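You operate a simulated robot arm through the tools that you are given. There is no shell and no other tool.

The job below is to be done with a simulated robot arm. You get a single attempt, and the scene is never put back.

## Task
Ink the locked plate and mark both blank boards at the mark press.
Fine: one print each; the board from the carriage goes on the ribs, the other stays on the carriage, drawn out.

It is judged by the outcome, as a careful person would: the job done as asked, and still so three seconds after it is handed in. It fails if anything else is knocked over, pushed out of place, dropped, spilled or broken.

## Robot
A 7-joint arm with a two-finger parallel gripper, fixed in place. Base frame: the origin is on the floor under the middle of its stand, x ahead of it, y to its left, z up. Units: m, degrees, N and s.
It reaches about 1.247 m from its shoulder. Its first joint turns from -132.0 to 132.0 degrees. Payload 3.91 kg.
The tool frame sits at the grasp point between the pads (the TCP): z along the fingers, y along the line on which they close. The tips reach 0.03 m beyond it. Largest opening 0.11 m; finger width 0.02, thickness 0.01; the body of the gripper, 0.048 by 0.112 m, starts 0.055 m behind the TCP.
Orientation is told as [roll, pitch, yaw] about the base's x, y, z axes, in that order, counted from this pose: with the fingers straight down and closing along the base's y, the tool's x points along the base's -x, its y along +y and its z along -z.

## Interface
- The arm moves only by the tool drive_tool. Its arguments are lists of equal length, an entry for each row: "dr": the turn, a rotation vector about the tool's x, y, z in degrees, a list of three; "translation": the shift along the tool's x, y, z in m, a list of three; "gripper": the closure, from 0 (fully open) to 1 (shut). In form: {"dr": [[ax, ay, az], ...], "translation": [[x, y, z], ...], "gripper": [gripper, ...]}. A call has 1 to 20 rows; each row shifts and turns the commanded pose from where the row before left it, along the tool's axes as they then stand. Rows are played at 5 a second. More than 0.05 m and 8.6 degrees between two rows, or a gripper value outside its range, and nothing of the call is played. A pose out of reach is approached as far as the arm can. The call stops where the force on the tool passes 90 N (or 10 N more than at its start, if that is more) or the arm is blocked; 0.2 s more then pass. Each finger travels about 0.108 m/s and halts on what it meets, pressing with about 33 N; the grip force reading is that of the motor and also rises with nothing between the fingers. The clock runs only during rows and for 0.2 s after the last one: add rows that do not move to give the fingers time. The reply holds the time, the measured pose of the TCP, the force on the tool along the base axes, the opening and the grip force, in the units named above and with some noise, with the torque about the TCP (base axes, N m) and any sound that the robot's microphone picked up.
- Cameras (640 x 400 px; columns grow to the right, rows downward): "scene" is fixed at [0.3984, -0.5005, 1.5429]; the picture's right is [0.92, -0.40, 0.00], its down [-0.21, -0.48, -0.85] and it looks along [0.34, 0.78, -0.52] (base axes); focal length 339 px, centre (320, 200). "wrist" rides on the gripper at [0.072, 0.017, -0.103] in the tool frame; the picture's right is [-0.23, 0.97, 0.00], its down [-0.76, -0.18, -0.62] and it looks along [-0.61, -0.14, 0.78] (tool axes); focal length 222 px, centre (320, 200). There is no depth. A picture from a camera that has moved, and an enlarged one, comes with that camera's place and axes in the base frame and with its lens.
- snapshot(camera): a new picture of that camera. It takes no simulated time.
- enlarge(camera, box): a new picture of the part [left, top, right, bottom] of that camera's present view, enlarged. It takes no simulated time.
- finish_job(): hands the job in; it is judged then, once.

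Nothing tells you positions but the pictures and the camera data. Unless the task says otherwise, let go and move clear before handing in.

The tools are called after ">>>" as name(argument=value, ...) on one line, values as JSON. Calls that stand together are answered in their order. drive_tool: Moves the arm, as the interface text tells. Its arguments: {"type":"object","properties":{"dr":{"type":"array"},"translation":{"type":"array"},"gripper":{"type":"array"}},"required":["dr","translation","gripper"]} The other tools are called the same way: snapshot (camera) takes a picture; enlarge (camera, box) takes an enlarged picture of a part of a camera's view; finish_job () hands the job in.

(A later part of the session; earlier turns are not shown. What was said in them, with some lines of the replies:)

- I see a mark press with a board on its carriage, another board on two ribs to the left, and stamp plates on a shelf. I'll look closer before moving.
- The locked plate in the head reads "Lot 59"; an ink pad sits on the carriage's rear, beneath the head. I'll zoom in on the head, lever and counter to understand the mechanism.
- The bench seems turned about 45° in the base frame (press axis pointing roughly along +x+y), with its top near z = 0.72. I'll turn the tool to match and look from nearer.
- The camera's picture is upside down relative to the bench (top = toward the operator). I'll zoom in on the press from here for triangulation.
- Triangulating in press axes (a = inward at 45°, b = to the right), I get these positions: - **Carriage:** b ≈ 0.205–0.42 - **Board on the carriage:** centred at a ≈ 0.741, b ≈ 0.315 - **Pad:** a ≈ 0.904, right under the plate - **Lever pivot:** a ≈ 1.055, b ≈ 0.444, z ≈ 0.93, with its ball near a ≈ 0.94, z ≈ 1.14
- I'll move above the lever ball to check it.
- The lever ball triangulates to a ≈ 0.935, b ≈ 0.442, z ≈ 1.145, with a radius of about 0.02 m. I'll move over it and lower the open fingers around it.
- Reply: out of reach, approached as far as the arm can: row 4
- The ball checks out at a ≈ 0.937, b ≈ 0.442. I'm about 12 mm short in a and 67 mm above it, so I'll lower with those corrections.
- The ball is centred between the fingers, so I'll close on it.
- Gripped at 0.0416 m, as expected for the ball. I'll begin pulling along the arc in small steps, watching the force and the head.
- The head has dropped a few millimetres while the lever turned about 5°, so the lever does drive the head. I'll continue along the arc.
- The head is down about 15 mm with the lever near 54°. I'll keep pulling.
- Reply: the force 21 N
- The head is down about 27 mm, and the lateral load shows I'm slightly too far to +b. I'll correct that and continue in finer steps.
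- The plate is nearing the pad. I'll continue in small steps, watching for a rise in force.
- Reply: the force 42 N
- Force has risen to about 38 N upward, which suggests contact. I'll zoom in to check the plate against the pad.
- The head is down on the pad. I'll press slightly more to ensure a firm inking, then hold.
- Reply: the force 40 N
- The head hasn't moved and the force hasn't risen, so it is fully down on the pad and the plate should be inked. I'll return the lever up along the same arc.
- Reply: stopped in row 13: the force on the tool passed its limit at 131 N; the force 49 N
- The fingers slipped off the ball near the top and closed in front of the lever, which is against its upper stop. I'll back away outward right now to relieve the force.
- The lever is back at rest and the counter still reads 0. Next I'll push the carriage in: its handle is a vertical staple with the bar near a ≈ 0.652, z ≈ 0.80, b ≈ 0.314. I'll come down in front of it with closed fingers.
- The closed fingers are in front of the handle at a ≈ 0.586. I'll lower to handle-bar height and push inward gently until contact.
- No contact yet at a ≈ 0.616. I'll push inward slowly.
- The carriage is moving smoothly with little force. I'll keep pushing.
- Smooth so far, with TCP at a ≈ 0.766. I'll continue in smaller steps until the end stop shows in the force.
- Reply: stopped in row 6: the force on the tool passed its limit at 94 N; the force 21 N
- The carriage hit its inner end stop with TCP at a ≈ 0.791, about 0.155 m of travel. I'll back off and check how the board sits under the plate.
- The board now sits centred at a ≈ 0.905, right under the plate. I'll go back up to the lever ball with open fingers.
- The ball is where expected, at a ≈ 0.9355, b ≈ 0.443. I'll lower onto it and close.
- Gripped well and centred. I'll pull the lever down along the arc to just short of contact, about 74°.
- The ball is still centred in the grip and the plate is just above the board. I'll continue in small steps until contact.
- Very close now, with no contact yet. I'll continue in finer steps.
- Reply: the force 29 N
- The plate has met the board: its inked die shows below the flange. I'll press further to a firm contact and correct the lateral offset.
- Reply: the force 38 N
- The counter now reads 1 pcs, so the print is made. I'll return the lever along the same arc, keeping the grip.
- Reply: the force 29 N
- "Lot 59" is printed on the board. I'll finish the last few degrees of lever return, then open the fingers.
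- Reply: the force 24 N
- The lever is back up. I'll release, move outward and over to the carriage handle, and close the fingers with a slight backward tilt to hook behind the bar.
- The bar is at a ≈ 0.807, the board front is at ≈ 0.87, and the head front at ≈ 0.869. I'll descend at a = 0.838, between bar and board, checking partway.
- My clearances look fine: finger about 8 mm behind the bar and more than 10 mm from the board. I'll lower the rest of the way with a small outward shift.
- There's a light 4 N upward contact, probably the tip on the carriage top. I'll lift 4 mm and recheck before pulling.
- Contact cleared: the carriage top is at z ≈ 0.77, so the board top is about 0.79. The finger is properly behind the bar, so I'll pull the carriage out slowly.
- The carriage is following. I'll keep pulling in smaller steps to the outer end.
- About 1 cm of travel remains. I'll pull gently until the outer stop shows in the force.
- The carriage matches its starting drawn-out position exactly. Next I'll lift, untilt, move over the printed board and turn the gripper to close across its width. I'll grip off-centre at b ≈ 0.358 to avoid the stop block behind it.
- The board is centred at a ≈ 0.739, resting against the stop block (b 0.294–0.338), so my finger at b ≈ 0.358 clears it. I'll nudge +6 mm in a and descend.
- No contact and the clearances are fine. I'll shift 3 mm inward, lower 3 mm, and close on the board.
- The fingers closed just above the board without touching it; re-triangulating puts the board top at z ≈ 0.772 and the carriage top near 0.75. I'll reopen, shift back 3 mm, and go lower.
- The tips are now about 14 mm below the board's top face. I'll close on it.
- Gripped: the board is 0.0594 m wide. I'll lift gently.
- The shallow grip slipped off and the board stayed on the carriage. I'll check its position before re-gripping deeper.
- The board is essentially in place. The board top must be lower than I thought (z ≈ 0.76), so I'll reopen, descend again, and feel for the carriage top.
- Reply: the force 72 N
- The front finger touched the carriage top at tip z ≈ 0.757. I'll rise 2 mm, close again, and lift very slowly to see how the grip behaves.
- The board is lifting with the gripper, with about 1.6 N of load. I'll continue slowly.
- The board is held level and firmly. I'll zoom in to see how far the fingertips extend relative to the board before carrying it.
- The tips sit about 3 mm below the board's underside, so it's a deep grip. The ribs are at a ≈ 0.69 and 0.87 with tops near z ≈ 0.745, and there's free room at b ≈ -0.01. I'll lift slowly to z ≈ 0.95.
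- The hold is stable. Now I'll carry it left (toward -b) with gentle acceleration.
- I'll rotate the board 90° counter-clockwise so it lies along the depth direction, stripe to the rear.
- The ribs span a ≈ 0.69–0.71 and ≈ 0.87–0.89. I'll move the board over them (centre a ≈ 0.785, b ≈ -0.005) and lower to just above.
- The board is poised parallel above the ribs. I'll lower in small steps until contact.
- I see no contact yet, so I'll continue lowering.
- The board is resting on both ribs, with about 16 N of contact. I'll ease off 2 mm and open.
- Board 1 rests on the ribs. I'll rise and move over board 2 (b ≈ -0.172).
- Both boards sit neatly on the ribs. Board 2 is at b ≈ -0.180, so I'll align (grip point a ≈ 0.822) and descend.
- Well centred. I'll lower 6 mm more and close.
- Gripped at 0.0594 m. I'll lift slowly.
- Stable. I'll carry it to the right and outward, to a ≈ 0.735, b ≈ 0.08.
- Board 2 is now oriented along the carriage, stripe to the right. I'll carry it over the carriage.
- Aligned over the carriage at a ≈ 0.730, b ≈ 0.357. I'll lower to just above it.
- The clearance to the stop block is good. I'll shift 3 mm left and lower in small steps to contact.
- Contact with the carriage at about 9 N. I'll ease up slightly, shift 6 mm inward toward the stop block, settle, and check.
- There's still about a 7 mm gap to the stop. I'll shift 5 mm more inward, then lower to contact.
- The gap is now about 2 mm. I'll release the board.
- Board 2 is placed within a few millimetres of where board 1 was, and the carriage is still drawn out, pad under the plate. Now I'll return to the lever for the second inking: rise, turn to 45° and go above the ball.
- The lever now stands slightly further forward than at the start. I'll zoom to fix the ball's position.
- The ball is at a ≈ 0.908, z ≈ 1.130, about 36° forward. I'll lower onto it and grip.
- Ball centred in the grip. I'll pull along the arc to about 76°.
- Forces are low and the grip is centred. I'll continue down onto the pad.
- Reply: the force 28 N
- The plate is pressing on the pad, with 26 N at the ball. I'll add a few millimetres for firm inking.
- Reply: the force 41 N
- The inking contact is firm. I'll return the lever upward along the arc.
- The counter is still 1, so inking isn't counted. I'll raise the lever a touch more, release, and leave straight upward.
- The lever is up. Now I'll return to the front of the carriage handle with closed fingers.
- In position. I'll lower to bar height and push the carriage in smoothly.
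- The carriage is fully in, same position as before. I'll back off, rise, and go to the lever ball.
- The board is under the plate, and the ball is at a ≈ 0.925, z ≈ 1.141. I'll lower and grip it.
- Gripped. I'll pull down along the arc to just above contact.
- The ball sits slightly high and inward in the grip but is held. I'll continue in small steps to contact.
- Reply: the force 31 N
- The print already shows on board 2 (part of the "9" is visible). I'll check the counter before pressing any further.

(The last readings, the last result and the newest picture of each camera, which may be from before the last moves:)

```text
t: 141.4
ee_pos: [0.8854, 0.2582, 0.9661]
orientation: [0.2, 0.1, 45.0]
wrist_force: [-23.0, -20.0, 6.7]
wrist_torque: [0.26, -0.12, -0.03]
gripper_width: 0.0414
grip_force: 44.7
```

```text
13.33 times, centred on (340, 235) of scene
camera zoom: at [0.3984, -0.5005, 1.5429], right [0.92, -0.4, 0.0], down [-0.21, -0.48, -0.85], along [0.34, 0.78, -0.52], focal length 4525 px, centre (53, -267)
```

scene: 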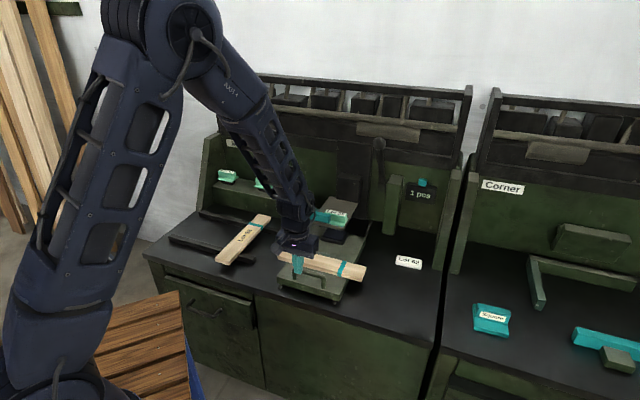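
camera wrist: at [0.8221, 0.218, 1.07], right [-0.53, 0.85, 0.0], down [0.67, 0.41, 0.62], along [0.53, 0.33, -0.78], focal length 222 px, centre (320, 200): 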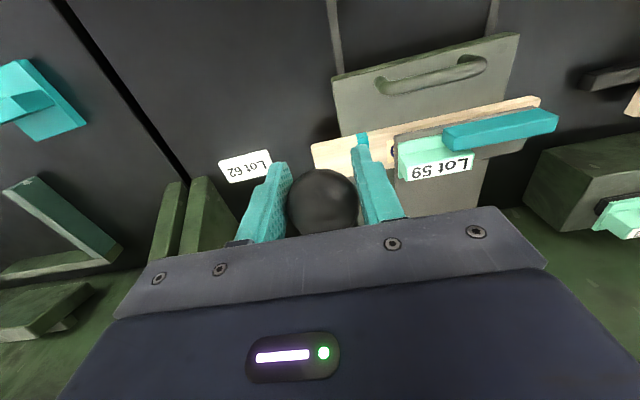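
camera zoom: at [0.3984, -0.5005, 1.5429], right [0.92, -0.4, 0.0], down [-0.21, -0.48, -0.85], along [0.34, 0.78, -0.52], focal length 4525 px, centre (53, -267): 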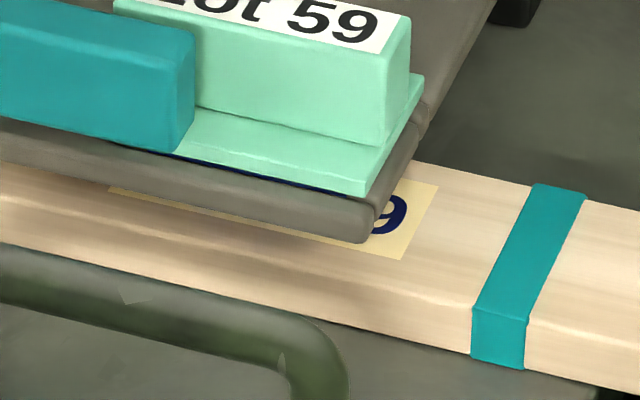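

The counter reads 2 pcs: one print on each board. I'll return the lever without pressing further.

>>> drive_tool(dr=[[0, 0, 0], [0, 0, 0], [0, 0, 0], [0, 0, 0], [0, 0, 0], [0, 0, 0], [0, 0, 0], [0, 0, 0], [0, 0, 0], [0, 0, 0], [0, 0, 0], [0, 0, 0]], translation=[[0.001, 0, -0.0107], [-0.002, 0, -0.0107], [-0.006, 0, -0.0209], [-0.0078, 0, -0.0204], [-0.0096, 0, -0.0196], [-0.0112, 0, -0.0187], [-0.0128, 0, -0.0176], [-0.0143, 0, -0.0165], [-0.0157, 0, -0.0152], [-0.017, 0, -0.0137], [-0.012, 0, -0.008], [0, 0, 0]], gripper=[1, 1, 1, 1, 1, 1, 1, 1, 1, 1, 1, 1])

>>> snapshot(camera="wrist")

>>> enlarge(camera="scene", box=[280, 110, 440, 240])

```text
t: 144.0
ee_pos: [0.9618, 0.3351, 1.1396]
orientation: [0.1, -0.1, 45.0]
wrist_force: [-15.4, -1.1, 8.8]
wrist_torque: [-0.71, 0.77, 0.14]
gripper_width: 0.0409
grip_force: 45.3
```

```text
taken
camera wrist: at [0.8983, 0.2942, 1.2432], right [-0.53, 0.85, 0.0], down [0.66, 0.41, 0.62], along [0.53, 0.33, -0.78], focal length 222 px, centre (320, 200)
```

wrist: 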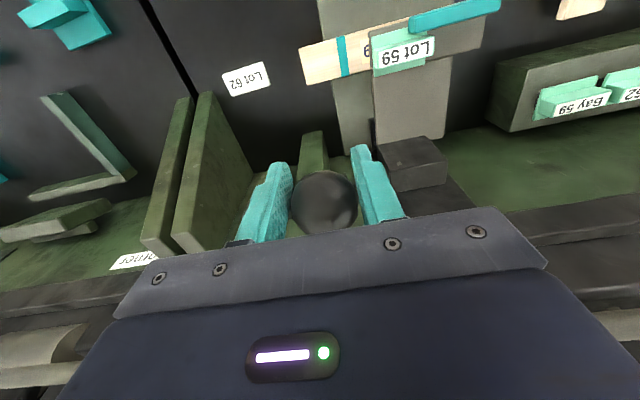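

```text
3.08 times, centred on (360, 175) of scene
camera zoom: at [0.3984, -0.5005, 1.5429], right [0.92, -0.4, 0.0], down [-0.21, -0.48, -0.85], along [0.34, 0.78, -0.52], focal length 1044 px, centre (197, 277)
```

zoom: 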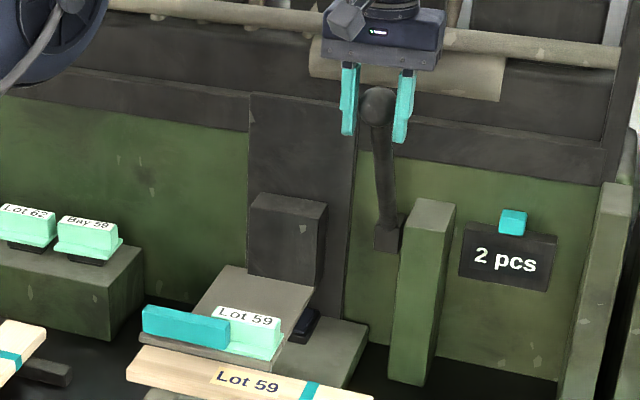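

Board 2 now carries its print, and the lever is up. I'll release, rise, close the fingers and go to the space behind the handle bar with the slight tilt.

>>> drive_tool(dr=[[0, 0, 0], [0, 0, 0], [0, 0, 0], [0, 0, 0], [0, 0, 0], [0, 0, 0], [0, 0, 0], [0, 0, 0], [0, 0, 0], [0, -8.2, 0], [0, 0, 0], [0, 0, 0], [0, 0, 0]], translation=[[0, 0, 0], [0, 0, 0], [0, 0, 0], [0, 0, -0.03], [0, 0, -0.03], [0.02, 0.032, 0], [0.02, 0.032, 0], [0.02, 0.032, 0], [0.02, 0.032, 0], [0, 0, 0], [0, 0, 0], [0, 0, 0], [0, 0, 0]], gripper=[0.5, 0, 0, 0, 0, 0, 0.2, 0.5, 0.8, 1, 1, 1, 1])

>>> snapshot(camera="wrist")

>>> enlarge(camera="scene", box=[260, 120, 420, 270])

```text
t: 146.8
ee_pos: [0.816, 0.3692, 1.1981]
orientation: [0.0, -8.3, 45.0]
wrist_force: [-0.5, 0.6, 0.4]
wrist_torque: [0.0, 0.0, -0.03]
gripper_width: 0.0
grip_force: 33.4
```

```text
taken
camera wrist: at [0.7426, 0.3181, 1.2911], right [-0.53, 0.85, 0.03], down [0.6, 0.34, 0.73], along [0.6, 0.4, -0.69], focal length 222 px, centre (320, 200)
```

wrist: 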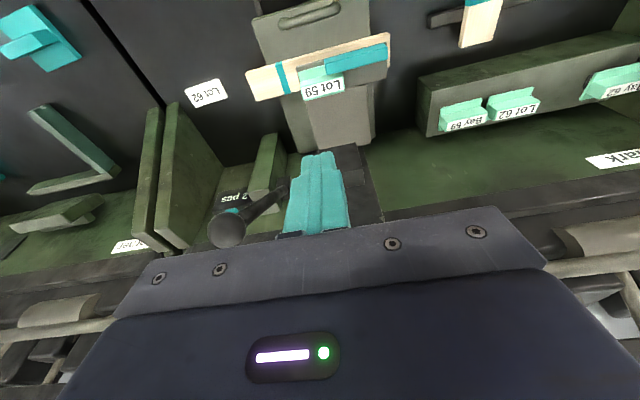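

```text
2.67 times, centred on (340, 195) of scene
camera zoom: at [0.3984, -0.5005, 1.5429], right [0.92, -0.4, 0.0], down [-0.21, -0.48, -0.85], along [0.34, 0.78, -0.52], focal length 905 px, centre (267, 213)
```

zoom: 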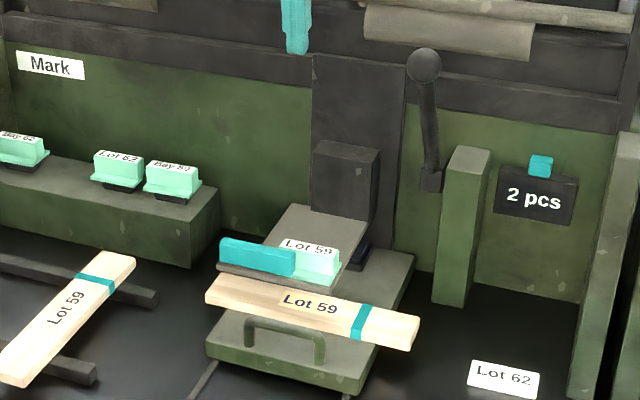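

>>> drive_tool(dr=[[0, 0, 0], [0, 0, 0], [0, 0, 0], [0, 0, 0], [0, 0, 0], [0, 0, 0], [0, 0, 0], [0, 0, 0]], translation=[[0.0064, 0, 0.0445], [0.0064, 0, 0.0445], [0.0064, 0, 0.0445], [0.0064, 0, 0.0445], [0.0064, 0, 0.0445], [0.0064, 0, 0.0445], [0.0064, 0, 0.0445], [0, 0, 0]], gripper=[1, 1, 1, 1, 1, 1, 1, 1])

>>> snapshot(camera="wrist")

>>> enlarge(camera="scene", box=[270, 170, 398, 270])

```text
t: 148.6
ee_pos: [0.814, 0.3686, 0.8826]
orientation: [0.1, -8.2, 45.0]
wrist_force: [-0.1, -0.1, 1.2]
wrist_torque: [0.01, -0.02, 0.03]
gripper_width: 0.0
grip_force: 33.4
```

```text
taken
camera wrist: at [0.7412, 0.3187, 0.976], right [-0.53, 0.85, 0.03], down [0.6, 0.34, 0.73], along [0.6, 0.4, -0.69], focal length 222 px, centre (320, 200)
```

wrist: 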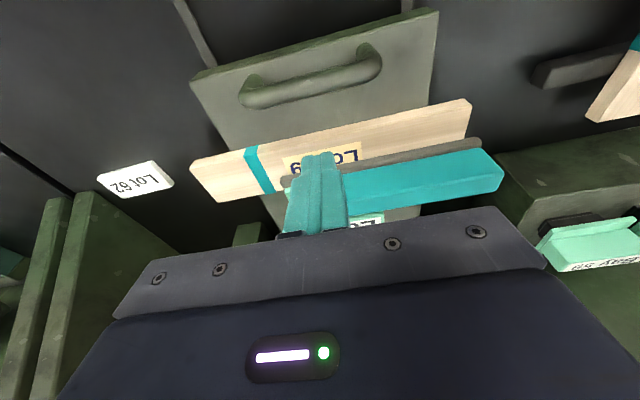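

```text
4.00 times, centred on (334, 220) of scene
camera zoom: at [0.3984, -0.5005, 1.5429], right [0.92, -0.4, 0.0], down [-0.21, -0.48, -0.85], along [0.34, 0.78, -0.52], focal length 1357 px, centre (264, 120)
```

zoom: 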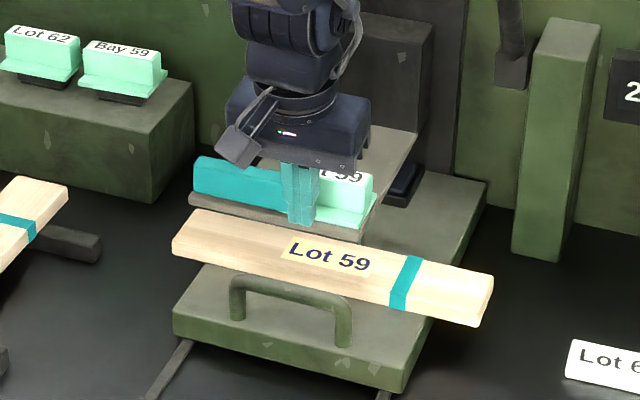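

>>> drive_tool(dr=[[0, 0, 0], [0, 0, 0], [0, 0, 0], [0, 0, 0], [0, 0, 0]], translation=[[0.0028, 0, 0.0194], [0.0028, 0, 0.0194], [0.0028, 0, 0.0194], [0.0028, 0, 0.0194], [0, 0, 0]], gripper=[1, 1, 1, 1, 1])

>>> snapshot(camera="wrist")

```text
t: 149.8
ee_pos: [0.8146, 0.3691, 0.8044]
orientation: [0.1, -8.3, 45.0]
wrist_force: [-2.4, -1.9, 5.9]
wrist_torque: [0.28, -0.11, 0.0]
gripper_width: 0.0
grip_force: 32.8
```

```text
taken
camera wrist: at [0.7421, 0.3194, 0.8979], right [-0.53, 0.85, 0.03], down [0.6, 0.34, 0.73], along [0.6, 0.4, -0.69], focal length 222 px, centre (320, 200)
```

wrist: 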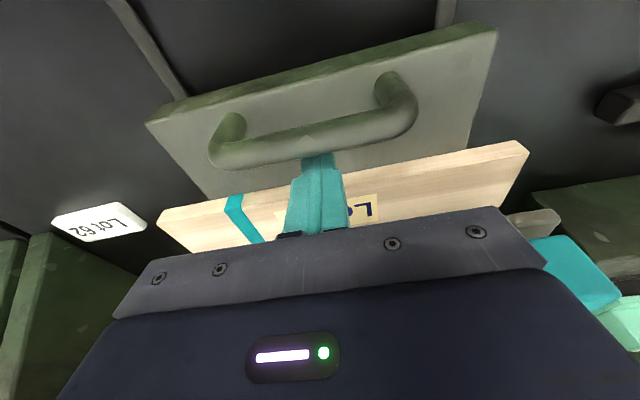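

There's light contact of the tip with the board's front edge. I'll move outward 3 mm to clear it and check.

>>> drive_tool(dr=[[0, 0, 0], [0, 0, 0], [0, 0, 0]], translation=[[-0.0003, 0, -0.002], [0.003, 0, -0.0004], [0, 0, 0]], gripper=[1, 1, 1])

>>> enlarge(camera="wrist", box=[230, 90, 410, 220])

>>> enlarge(camera="scene", box=[270, 180, 398, 280])

```text
t: 150.6
ee_pos: [0.8121, 0.3678, 0.8069]
orientation: [0.0, -8.1, 45.0]
wrist_force: [0.8, 0.0, -0.4]
wrist_torque: [0.01, -0.01, 0.0]
gripper_width: 0.0
grip_force: 32.6
```

```text
3.08 times, centred on (320, 155) of wrist
camera zoom: at [0.7399, 0.3171, 0.8994], right [-0.53, 0.85, 0.03], down [0.6, 0.34, 0.73], along [0.6, 0.4, -0.69], focal length 684 px, centre (320, 338)
```

zoom: 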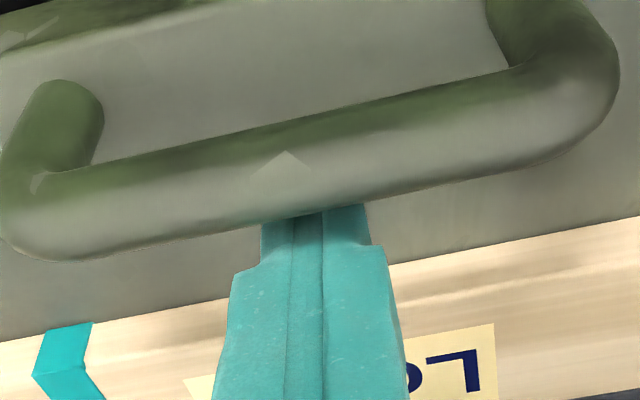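

```text
4.00 times, centred on (334, 230) of scene
camera zoom: at [0.3984, -0.5005, 1.5429], right [0.92, -0.4, 0.0], down [-0.21, -0.48, -0.85], along [0.34, 0.78, -0.52], focal length 1357 px, centre (264, 80)
```

zoom: 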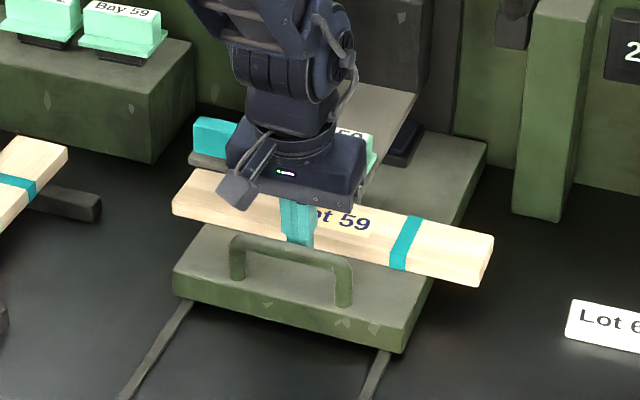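

Clear. I'll pull the carriage out smoothly.

>>> drive_tool(dr=[[0, 0, 0], [0, 0, 0], [0, 0, 0], [0, 0, 0], [0, 0, 0], [0, 0, 0], [0, 0, 0], [0, 0, 0], [0, 0, 0], [0, 0, 0], [0, 0, 0], [0, 0, 0], [0, 0, 0], [0, 0, 0]], translation=[[0.006, 0, -0.0009], [0.0099, 0, -0.0014], [0.0139, 0, -0.002], [0.0148, 0, -0.0021], [0.0148, 0, -0.0021], [0.0148, 0, -0.0021], [0.0148, 0, -0.0021], [0.0148, 0, -0.0021], [0.0139, 0, -0.002], [0.0119, 0, -0.0017], [0.0099, 0, -0.0014], [0.0079, 0, -0.0011], [0.006, 0, -0.0009], [0, 0, 0]], gripper=[1, 1, 1, 1, 1, 1, 1, 1, 1, 1, 1, 1, 1, 1])

>>> enlarge(camera="scene", box=[240, 200, 400, 300])

>>> snapshot(camera="wrist")

```text
t: 153.6
ee_pos: [0.7033, 0.2579, 0.8077]
orientation: [0.1, -8.2, 45.1]
wrist_force: [-0.1, 0.5, -0.2]
wrist_torque: [0.01, 0.03, 0.01]
gripper_width: 0.0
grip_force: 32.8
```

```text
4.00 times, centred on (320, 250) of scene
camera zoom: at [0.3984, -0.5005, 1.5429], right [0.92, -0.4, 0.0], down [-0.21, -0.48, -0.85], along [0.34, 0.78, -0.52], focal length 1357 px, centre (320, 0)
```

zoom: 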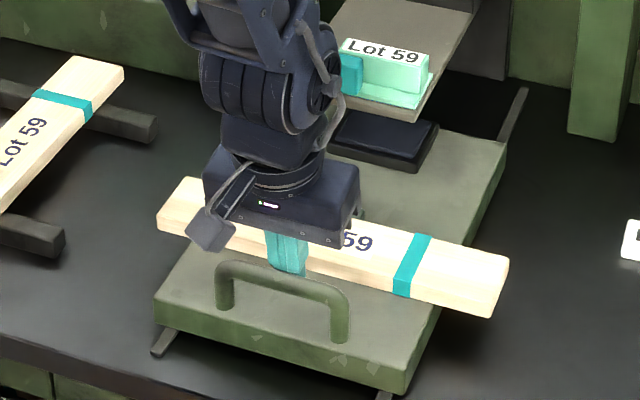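

```text
taken
camera wrist: at [0.6306, 0.2076, 0.8997], right [-0.53, 0.85, 0.03], down [0.6, 0.34, 0.73], along [0.6, 0.4, -0.69], focal length 222 px, centre (320, 200)
```

wrist: 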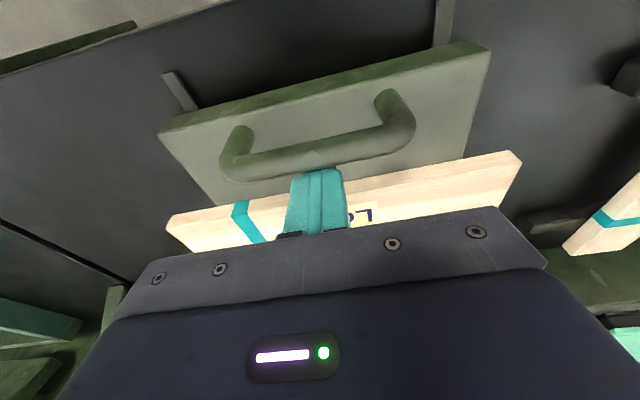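

About 1 cm remains. I'll pull gently until the stop.

>>> drive_tool(dr=[[0, 0, 0], [0, 0, 0], [0, 0, 0], [0, 0, 0], [0, 0, 0]], translation=[[0.004, 0, -0.0006], [0.004, 0, -0.0006], [0.003, 0, -0.0004], [0.003, 0, -0.0004], [0, 0, 0]], gripper=[1, 1, 1, 1, 1])

>>> enlarge(camera="scene", box=[240, 200, 400, 300])

```text
t: 154.8
ee_pos: [0.6935, 0.2499, 0.808]
orientation: [0.0, -8.4, 45.0]
wrist_force: [16.1, 15.3, -1.4]
wrist_torque: [0.14, -0.16, 0.01]
gripper_width: 0.0001
grip_force: 32.9
```

```text
4.00 times, centred on (320, 250) of scene
camera zoom: at [0.3984, -0.5005, 1.5429], right [0.92, -0.4, 0.0], down [-0.21, -0.48, -0.85], along [0.34, 0.78, -0.52], focal length 1357 px, centre (320, 0)
```

zoom: 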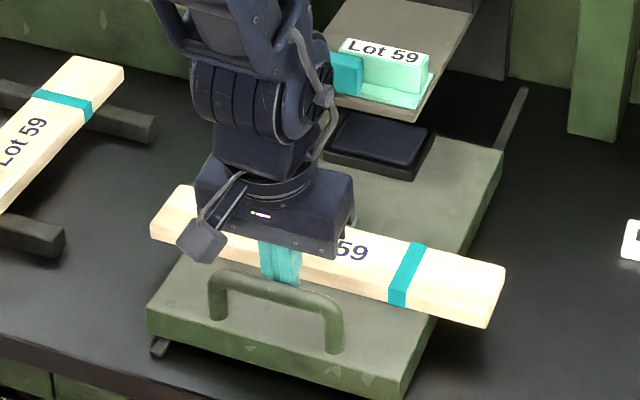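

The carriage is at its outer stop (22 N), matching its starting position. I'll relieve, lift clear, untilt and retreat.

>>> drive_tool(dr=[[0, 0, 0], [0, 0, 0], [0, 0, 0], [0, 0, 0], [0, 0, 0], [0, 0, 0], [0, 0, 0], [0, 8.2, 0], [0, 0, 0], [0, 0, 0], [0, 0, 0], [0, 0, 0]], translation=[[-0.004, 0, 0.0006], [-0.0028, 0, -0.0198], [-0.0057, 0, -0.0396], [-0.0064, 0, -0.0445], [-0.0064, 0, -0.0445], [-0.0064, 0, -0.0445], [-0.0064, 0, -0.0445], [0, 0, 0], [0.03, 0, -0.03], [0.03, 0, -0.03], [0.03, 0, -0.03], [0, 0, 0]], gripper=[1, 1, 1, 1, 1, 1, 1, 1, 1, 1, 1, 1])

>>> snapshot(camera="scene")

>>> enlarge(camera="scene", box=[240, 200, 400, 300])

>>> enlarge(camera="scene", box=[150, 140, 310, 270])

>>> snapshot(camera="wrist")

```text
t: 157.4
ee_pos: [0.6339, 0.186, 1.1364]
orientation: [0.1, 0.0, 45.0]
wrist_force: [-0.1, -0.8, -0.9]
wrist_torque: [0.02, 0.02, -0.02]
gripper_width: 0.0
grip_force: 32.8
```

```text
taken
```

scene: 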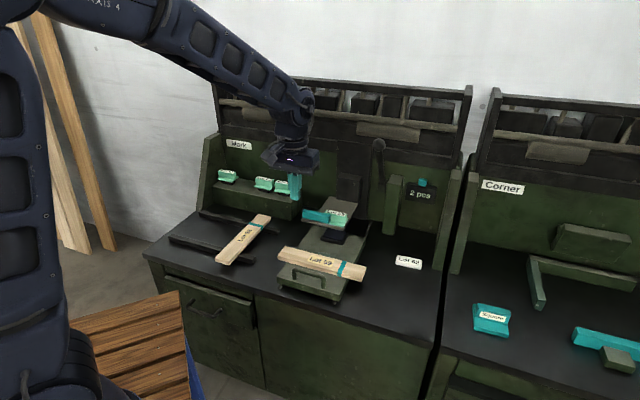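

```text
4.00 times, centred on (320, 250) of scene
camera zoom: at [0.3984, -0.5005, 1.5429], right [0.92, -0.4, 0.0], down [-0.21, -0.48, -0.85], along [0.34, 0.78, -0.52], focal length 1357 px, centre (320, 0)
```

zoom: 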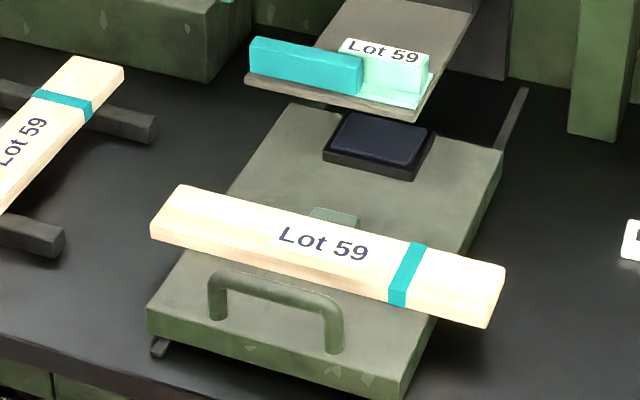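

```text
3.08 times, centred on (230, 205) of scene
camera zoom: at [0.3984, -0.5005, 1.5429], right [0.92, -0.4, 0.0], down [-0.21, -0.48, -0.85], along [0.34, 0.78, -0.52], focal length 1044 px, centre (597, 185)
```

zoom: 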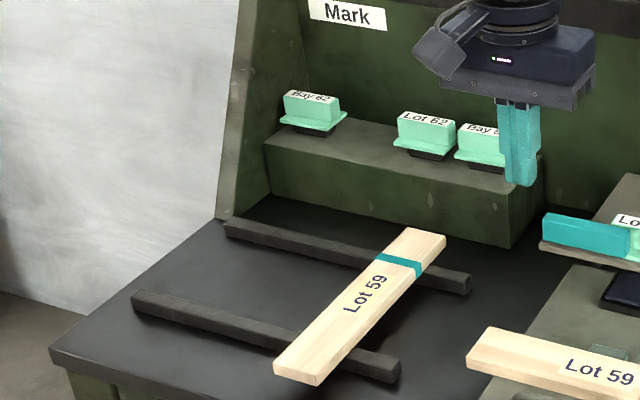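

```text
taken
camera wrist: at [0.5701, 0.1457, 1.2408], right [-0.53, 0.85, 0.0], down [0.67, 0.41, 0.62], along [0.53, 0.33, -0.78], focal length 222 px, centre (320, 200)
```

wrist: 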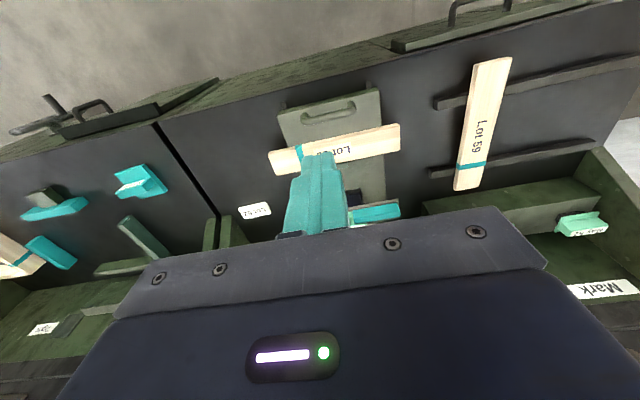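

Both boards are printed once (counter 2). Board 1 lies across the ribs and board 2 is on the drawn-out carriage. I'll raise the arm a little more, open the gripper, wait, and do a last check.

>>> drive_tool(dr=[[0, 0, 0], [0, 0, 0], [0, 0, 0], [0, 0, 0], [0, 0, 0], [0, 0, 0], [0, 0, 0], [0, 0, 0], [0, 0, 0], [0, 0, 0]], translation=[[0.01, 0, -0.045], [0.01, 0, -0.045], [0.01, 0, -0.045], [0, 0, -0.03], [0, 0, 0], [0, 0, 0], [0, 0, 0], [0, 0, 0], [0, 0, 0], [0, 0, 0]], gripper=[0.8, 0.5, 0.2, 0, 0, 0, 0, 0, 0, 0])

>>> snapshot(camera="scene")

>>> enlarge(camera="scene", box=[280, 120, 440, 240])

>>> enlarge(camera="wrist", box=[240, 60, 540, 220])

```text
t: 159.6
ee_pos: [0.6109, 0.1653, 1.3024]
orientation: [0.1, 0.0, 45.1]
wrist_force: [0.0, 0.2, 0.3]
wrist_torque: [0.02, 0.0, -0.01]
gripper_width: 0.1098
grip_force: 0.1
```

```text
taken
```

scene: 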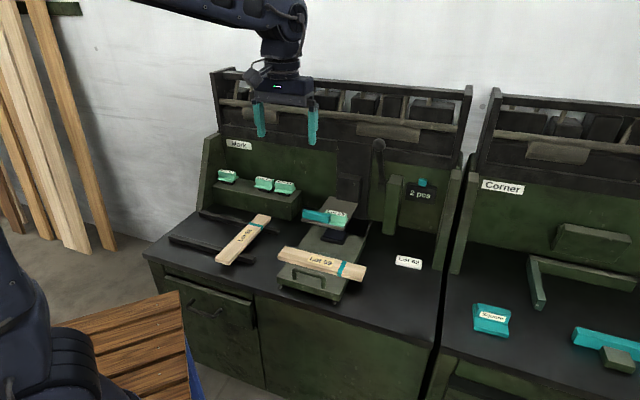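

```text
3.33 times, centred on (360, 180) of scene
camera zoom: at [0.3984, -0.5005, 1.5429], right [0.92, -0.4, 0.0], down [-0.21, -0.48, -0.85], along [0.34, 0.78, -0.52], focal length 1131 px, centre (187, 267)
```

zoom: 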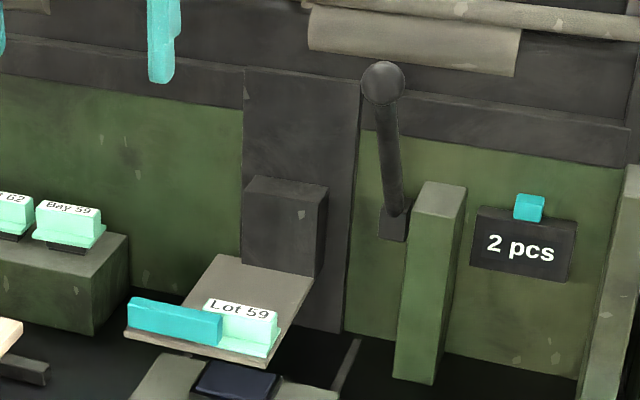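

```text
2.13 times, centred on (390, 140) of wrist
camera zoom: at [0.5483, 0.1244, 1.4063], right [-0.53, 0.85, 0.0], down [0.67, 0.41, 0.62], along [0.53, 0.33, -0.78], focal length 474 px, centre (171, 328)
```

zoom: 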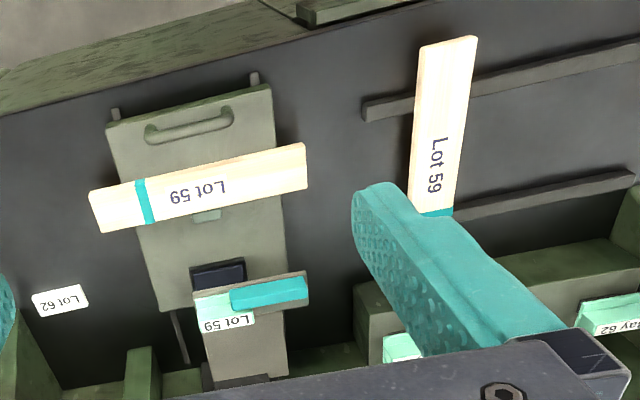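

The last views show everything in its asked-for state and the arm clear:
- **Prints:** each board carries one "Lot 59" print, and the counter reads 2 pcs.
- **Boards:** the board from the carriage lies across both ribs; the other is on the drawn-out carriage.
- **Press:** the lever is up and the plate is still locked.

I'm handing the job in.

>>> finish_job()

```text
The job is handed in.
```

Both boards now carry one "Lot 59" print each from the locked plate, and the press counter reads 2 pcs. I handed the job in with the arm clear and the gripper open; I haven't seen a verdict.

- **Boards:** the board from the carriage lies across both ribs. The other is on the carriage, which is drawn out to its stop.
- **Inking:** I inked the plate before each print.
- **Plate and card:** the locked plate reads "Lot 59", but a card on the bench reads "Lot 62". I used the locked plate because you asked for it, and left the card and the spare plates where they were.
- **Handling:** two grips slipped along the way. The fingers came off the lever ball during the first return and pressed on it at up to 131 N. Later they slipped off the first board as I lifted it, and it stayed on the carriage. The later views showed nothing damaged or out of place.
- **Second print:** that board sits about 7 mm further right on the carriage than the first one did. Its print looks complete.
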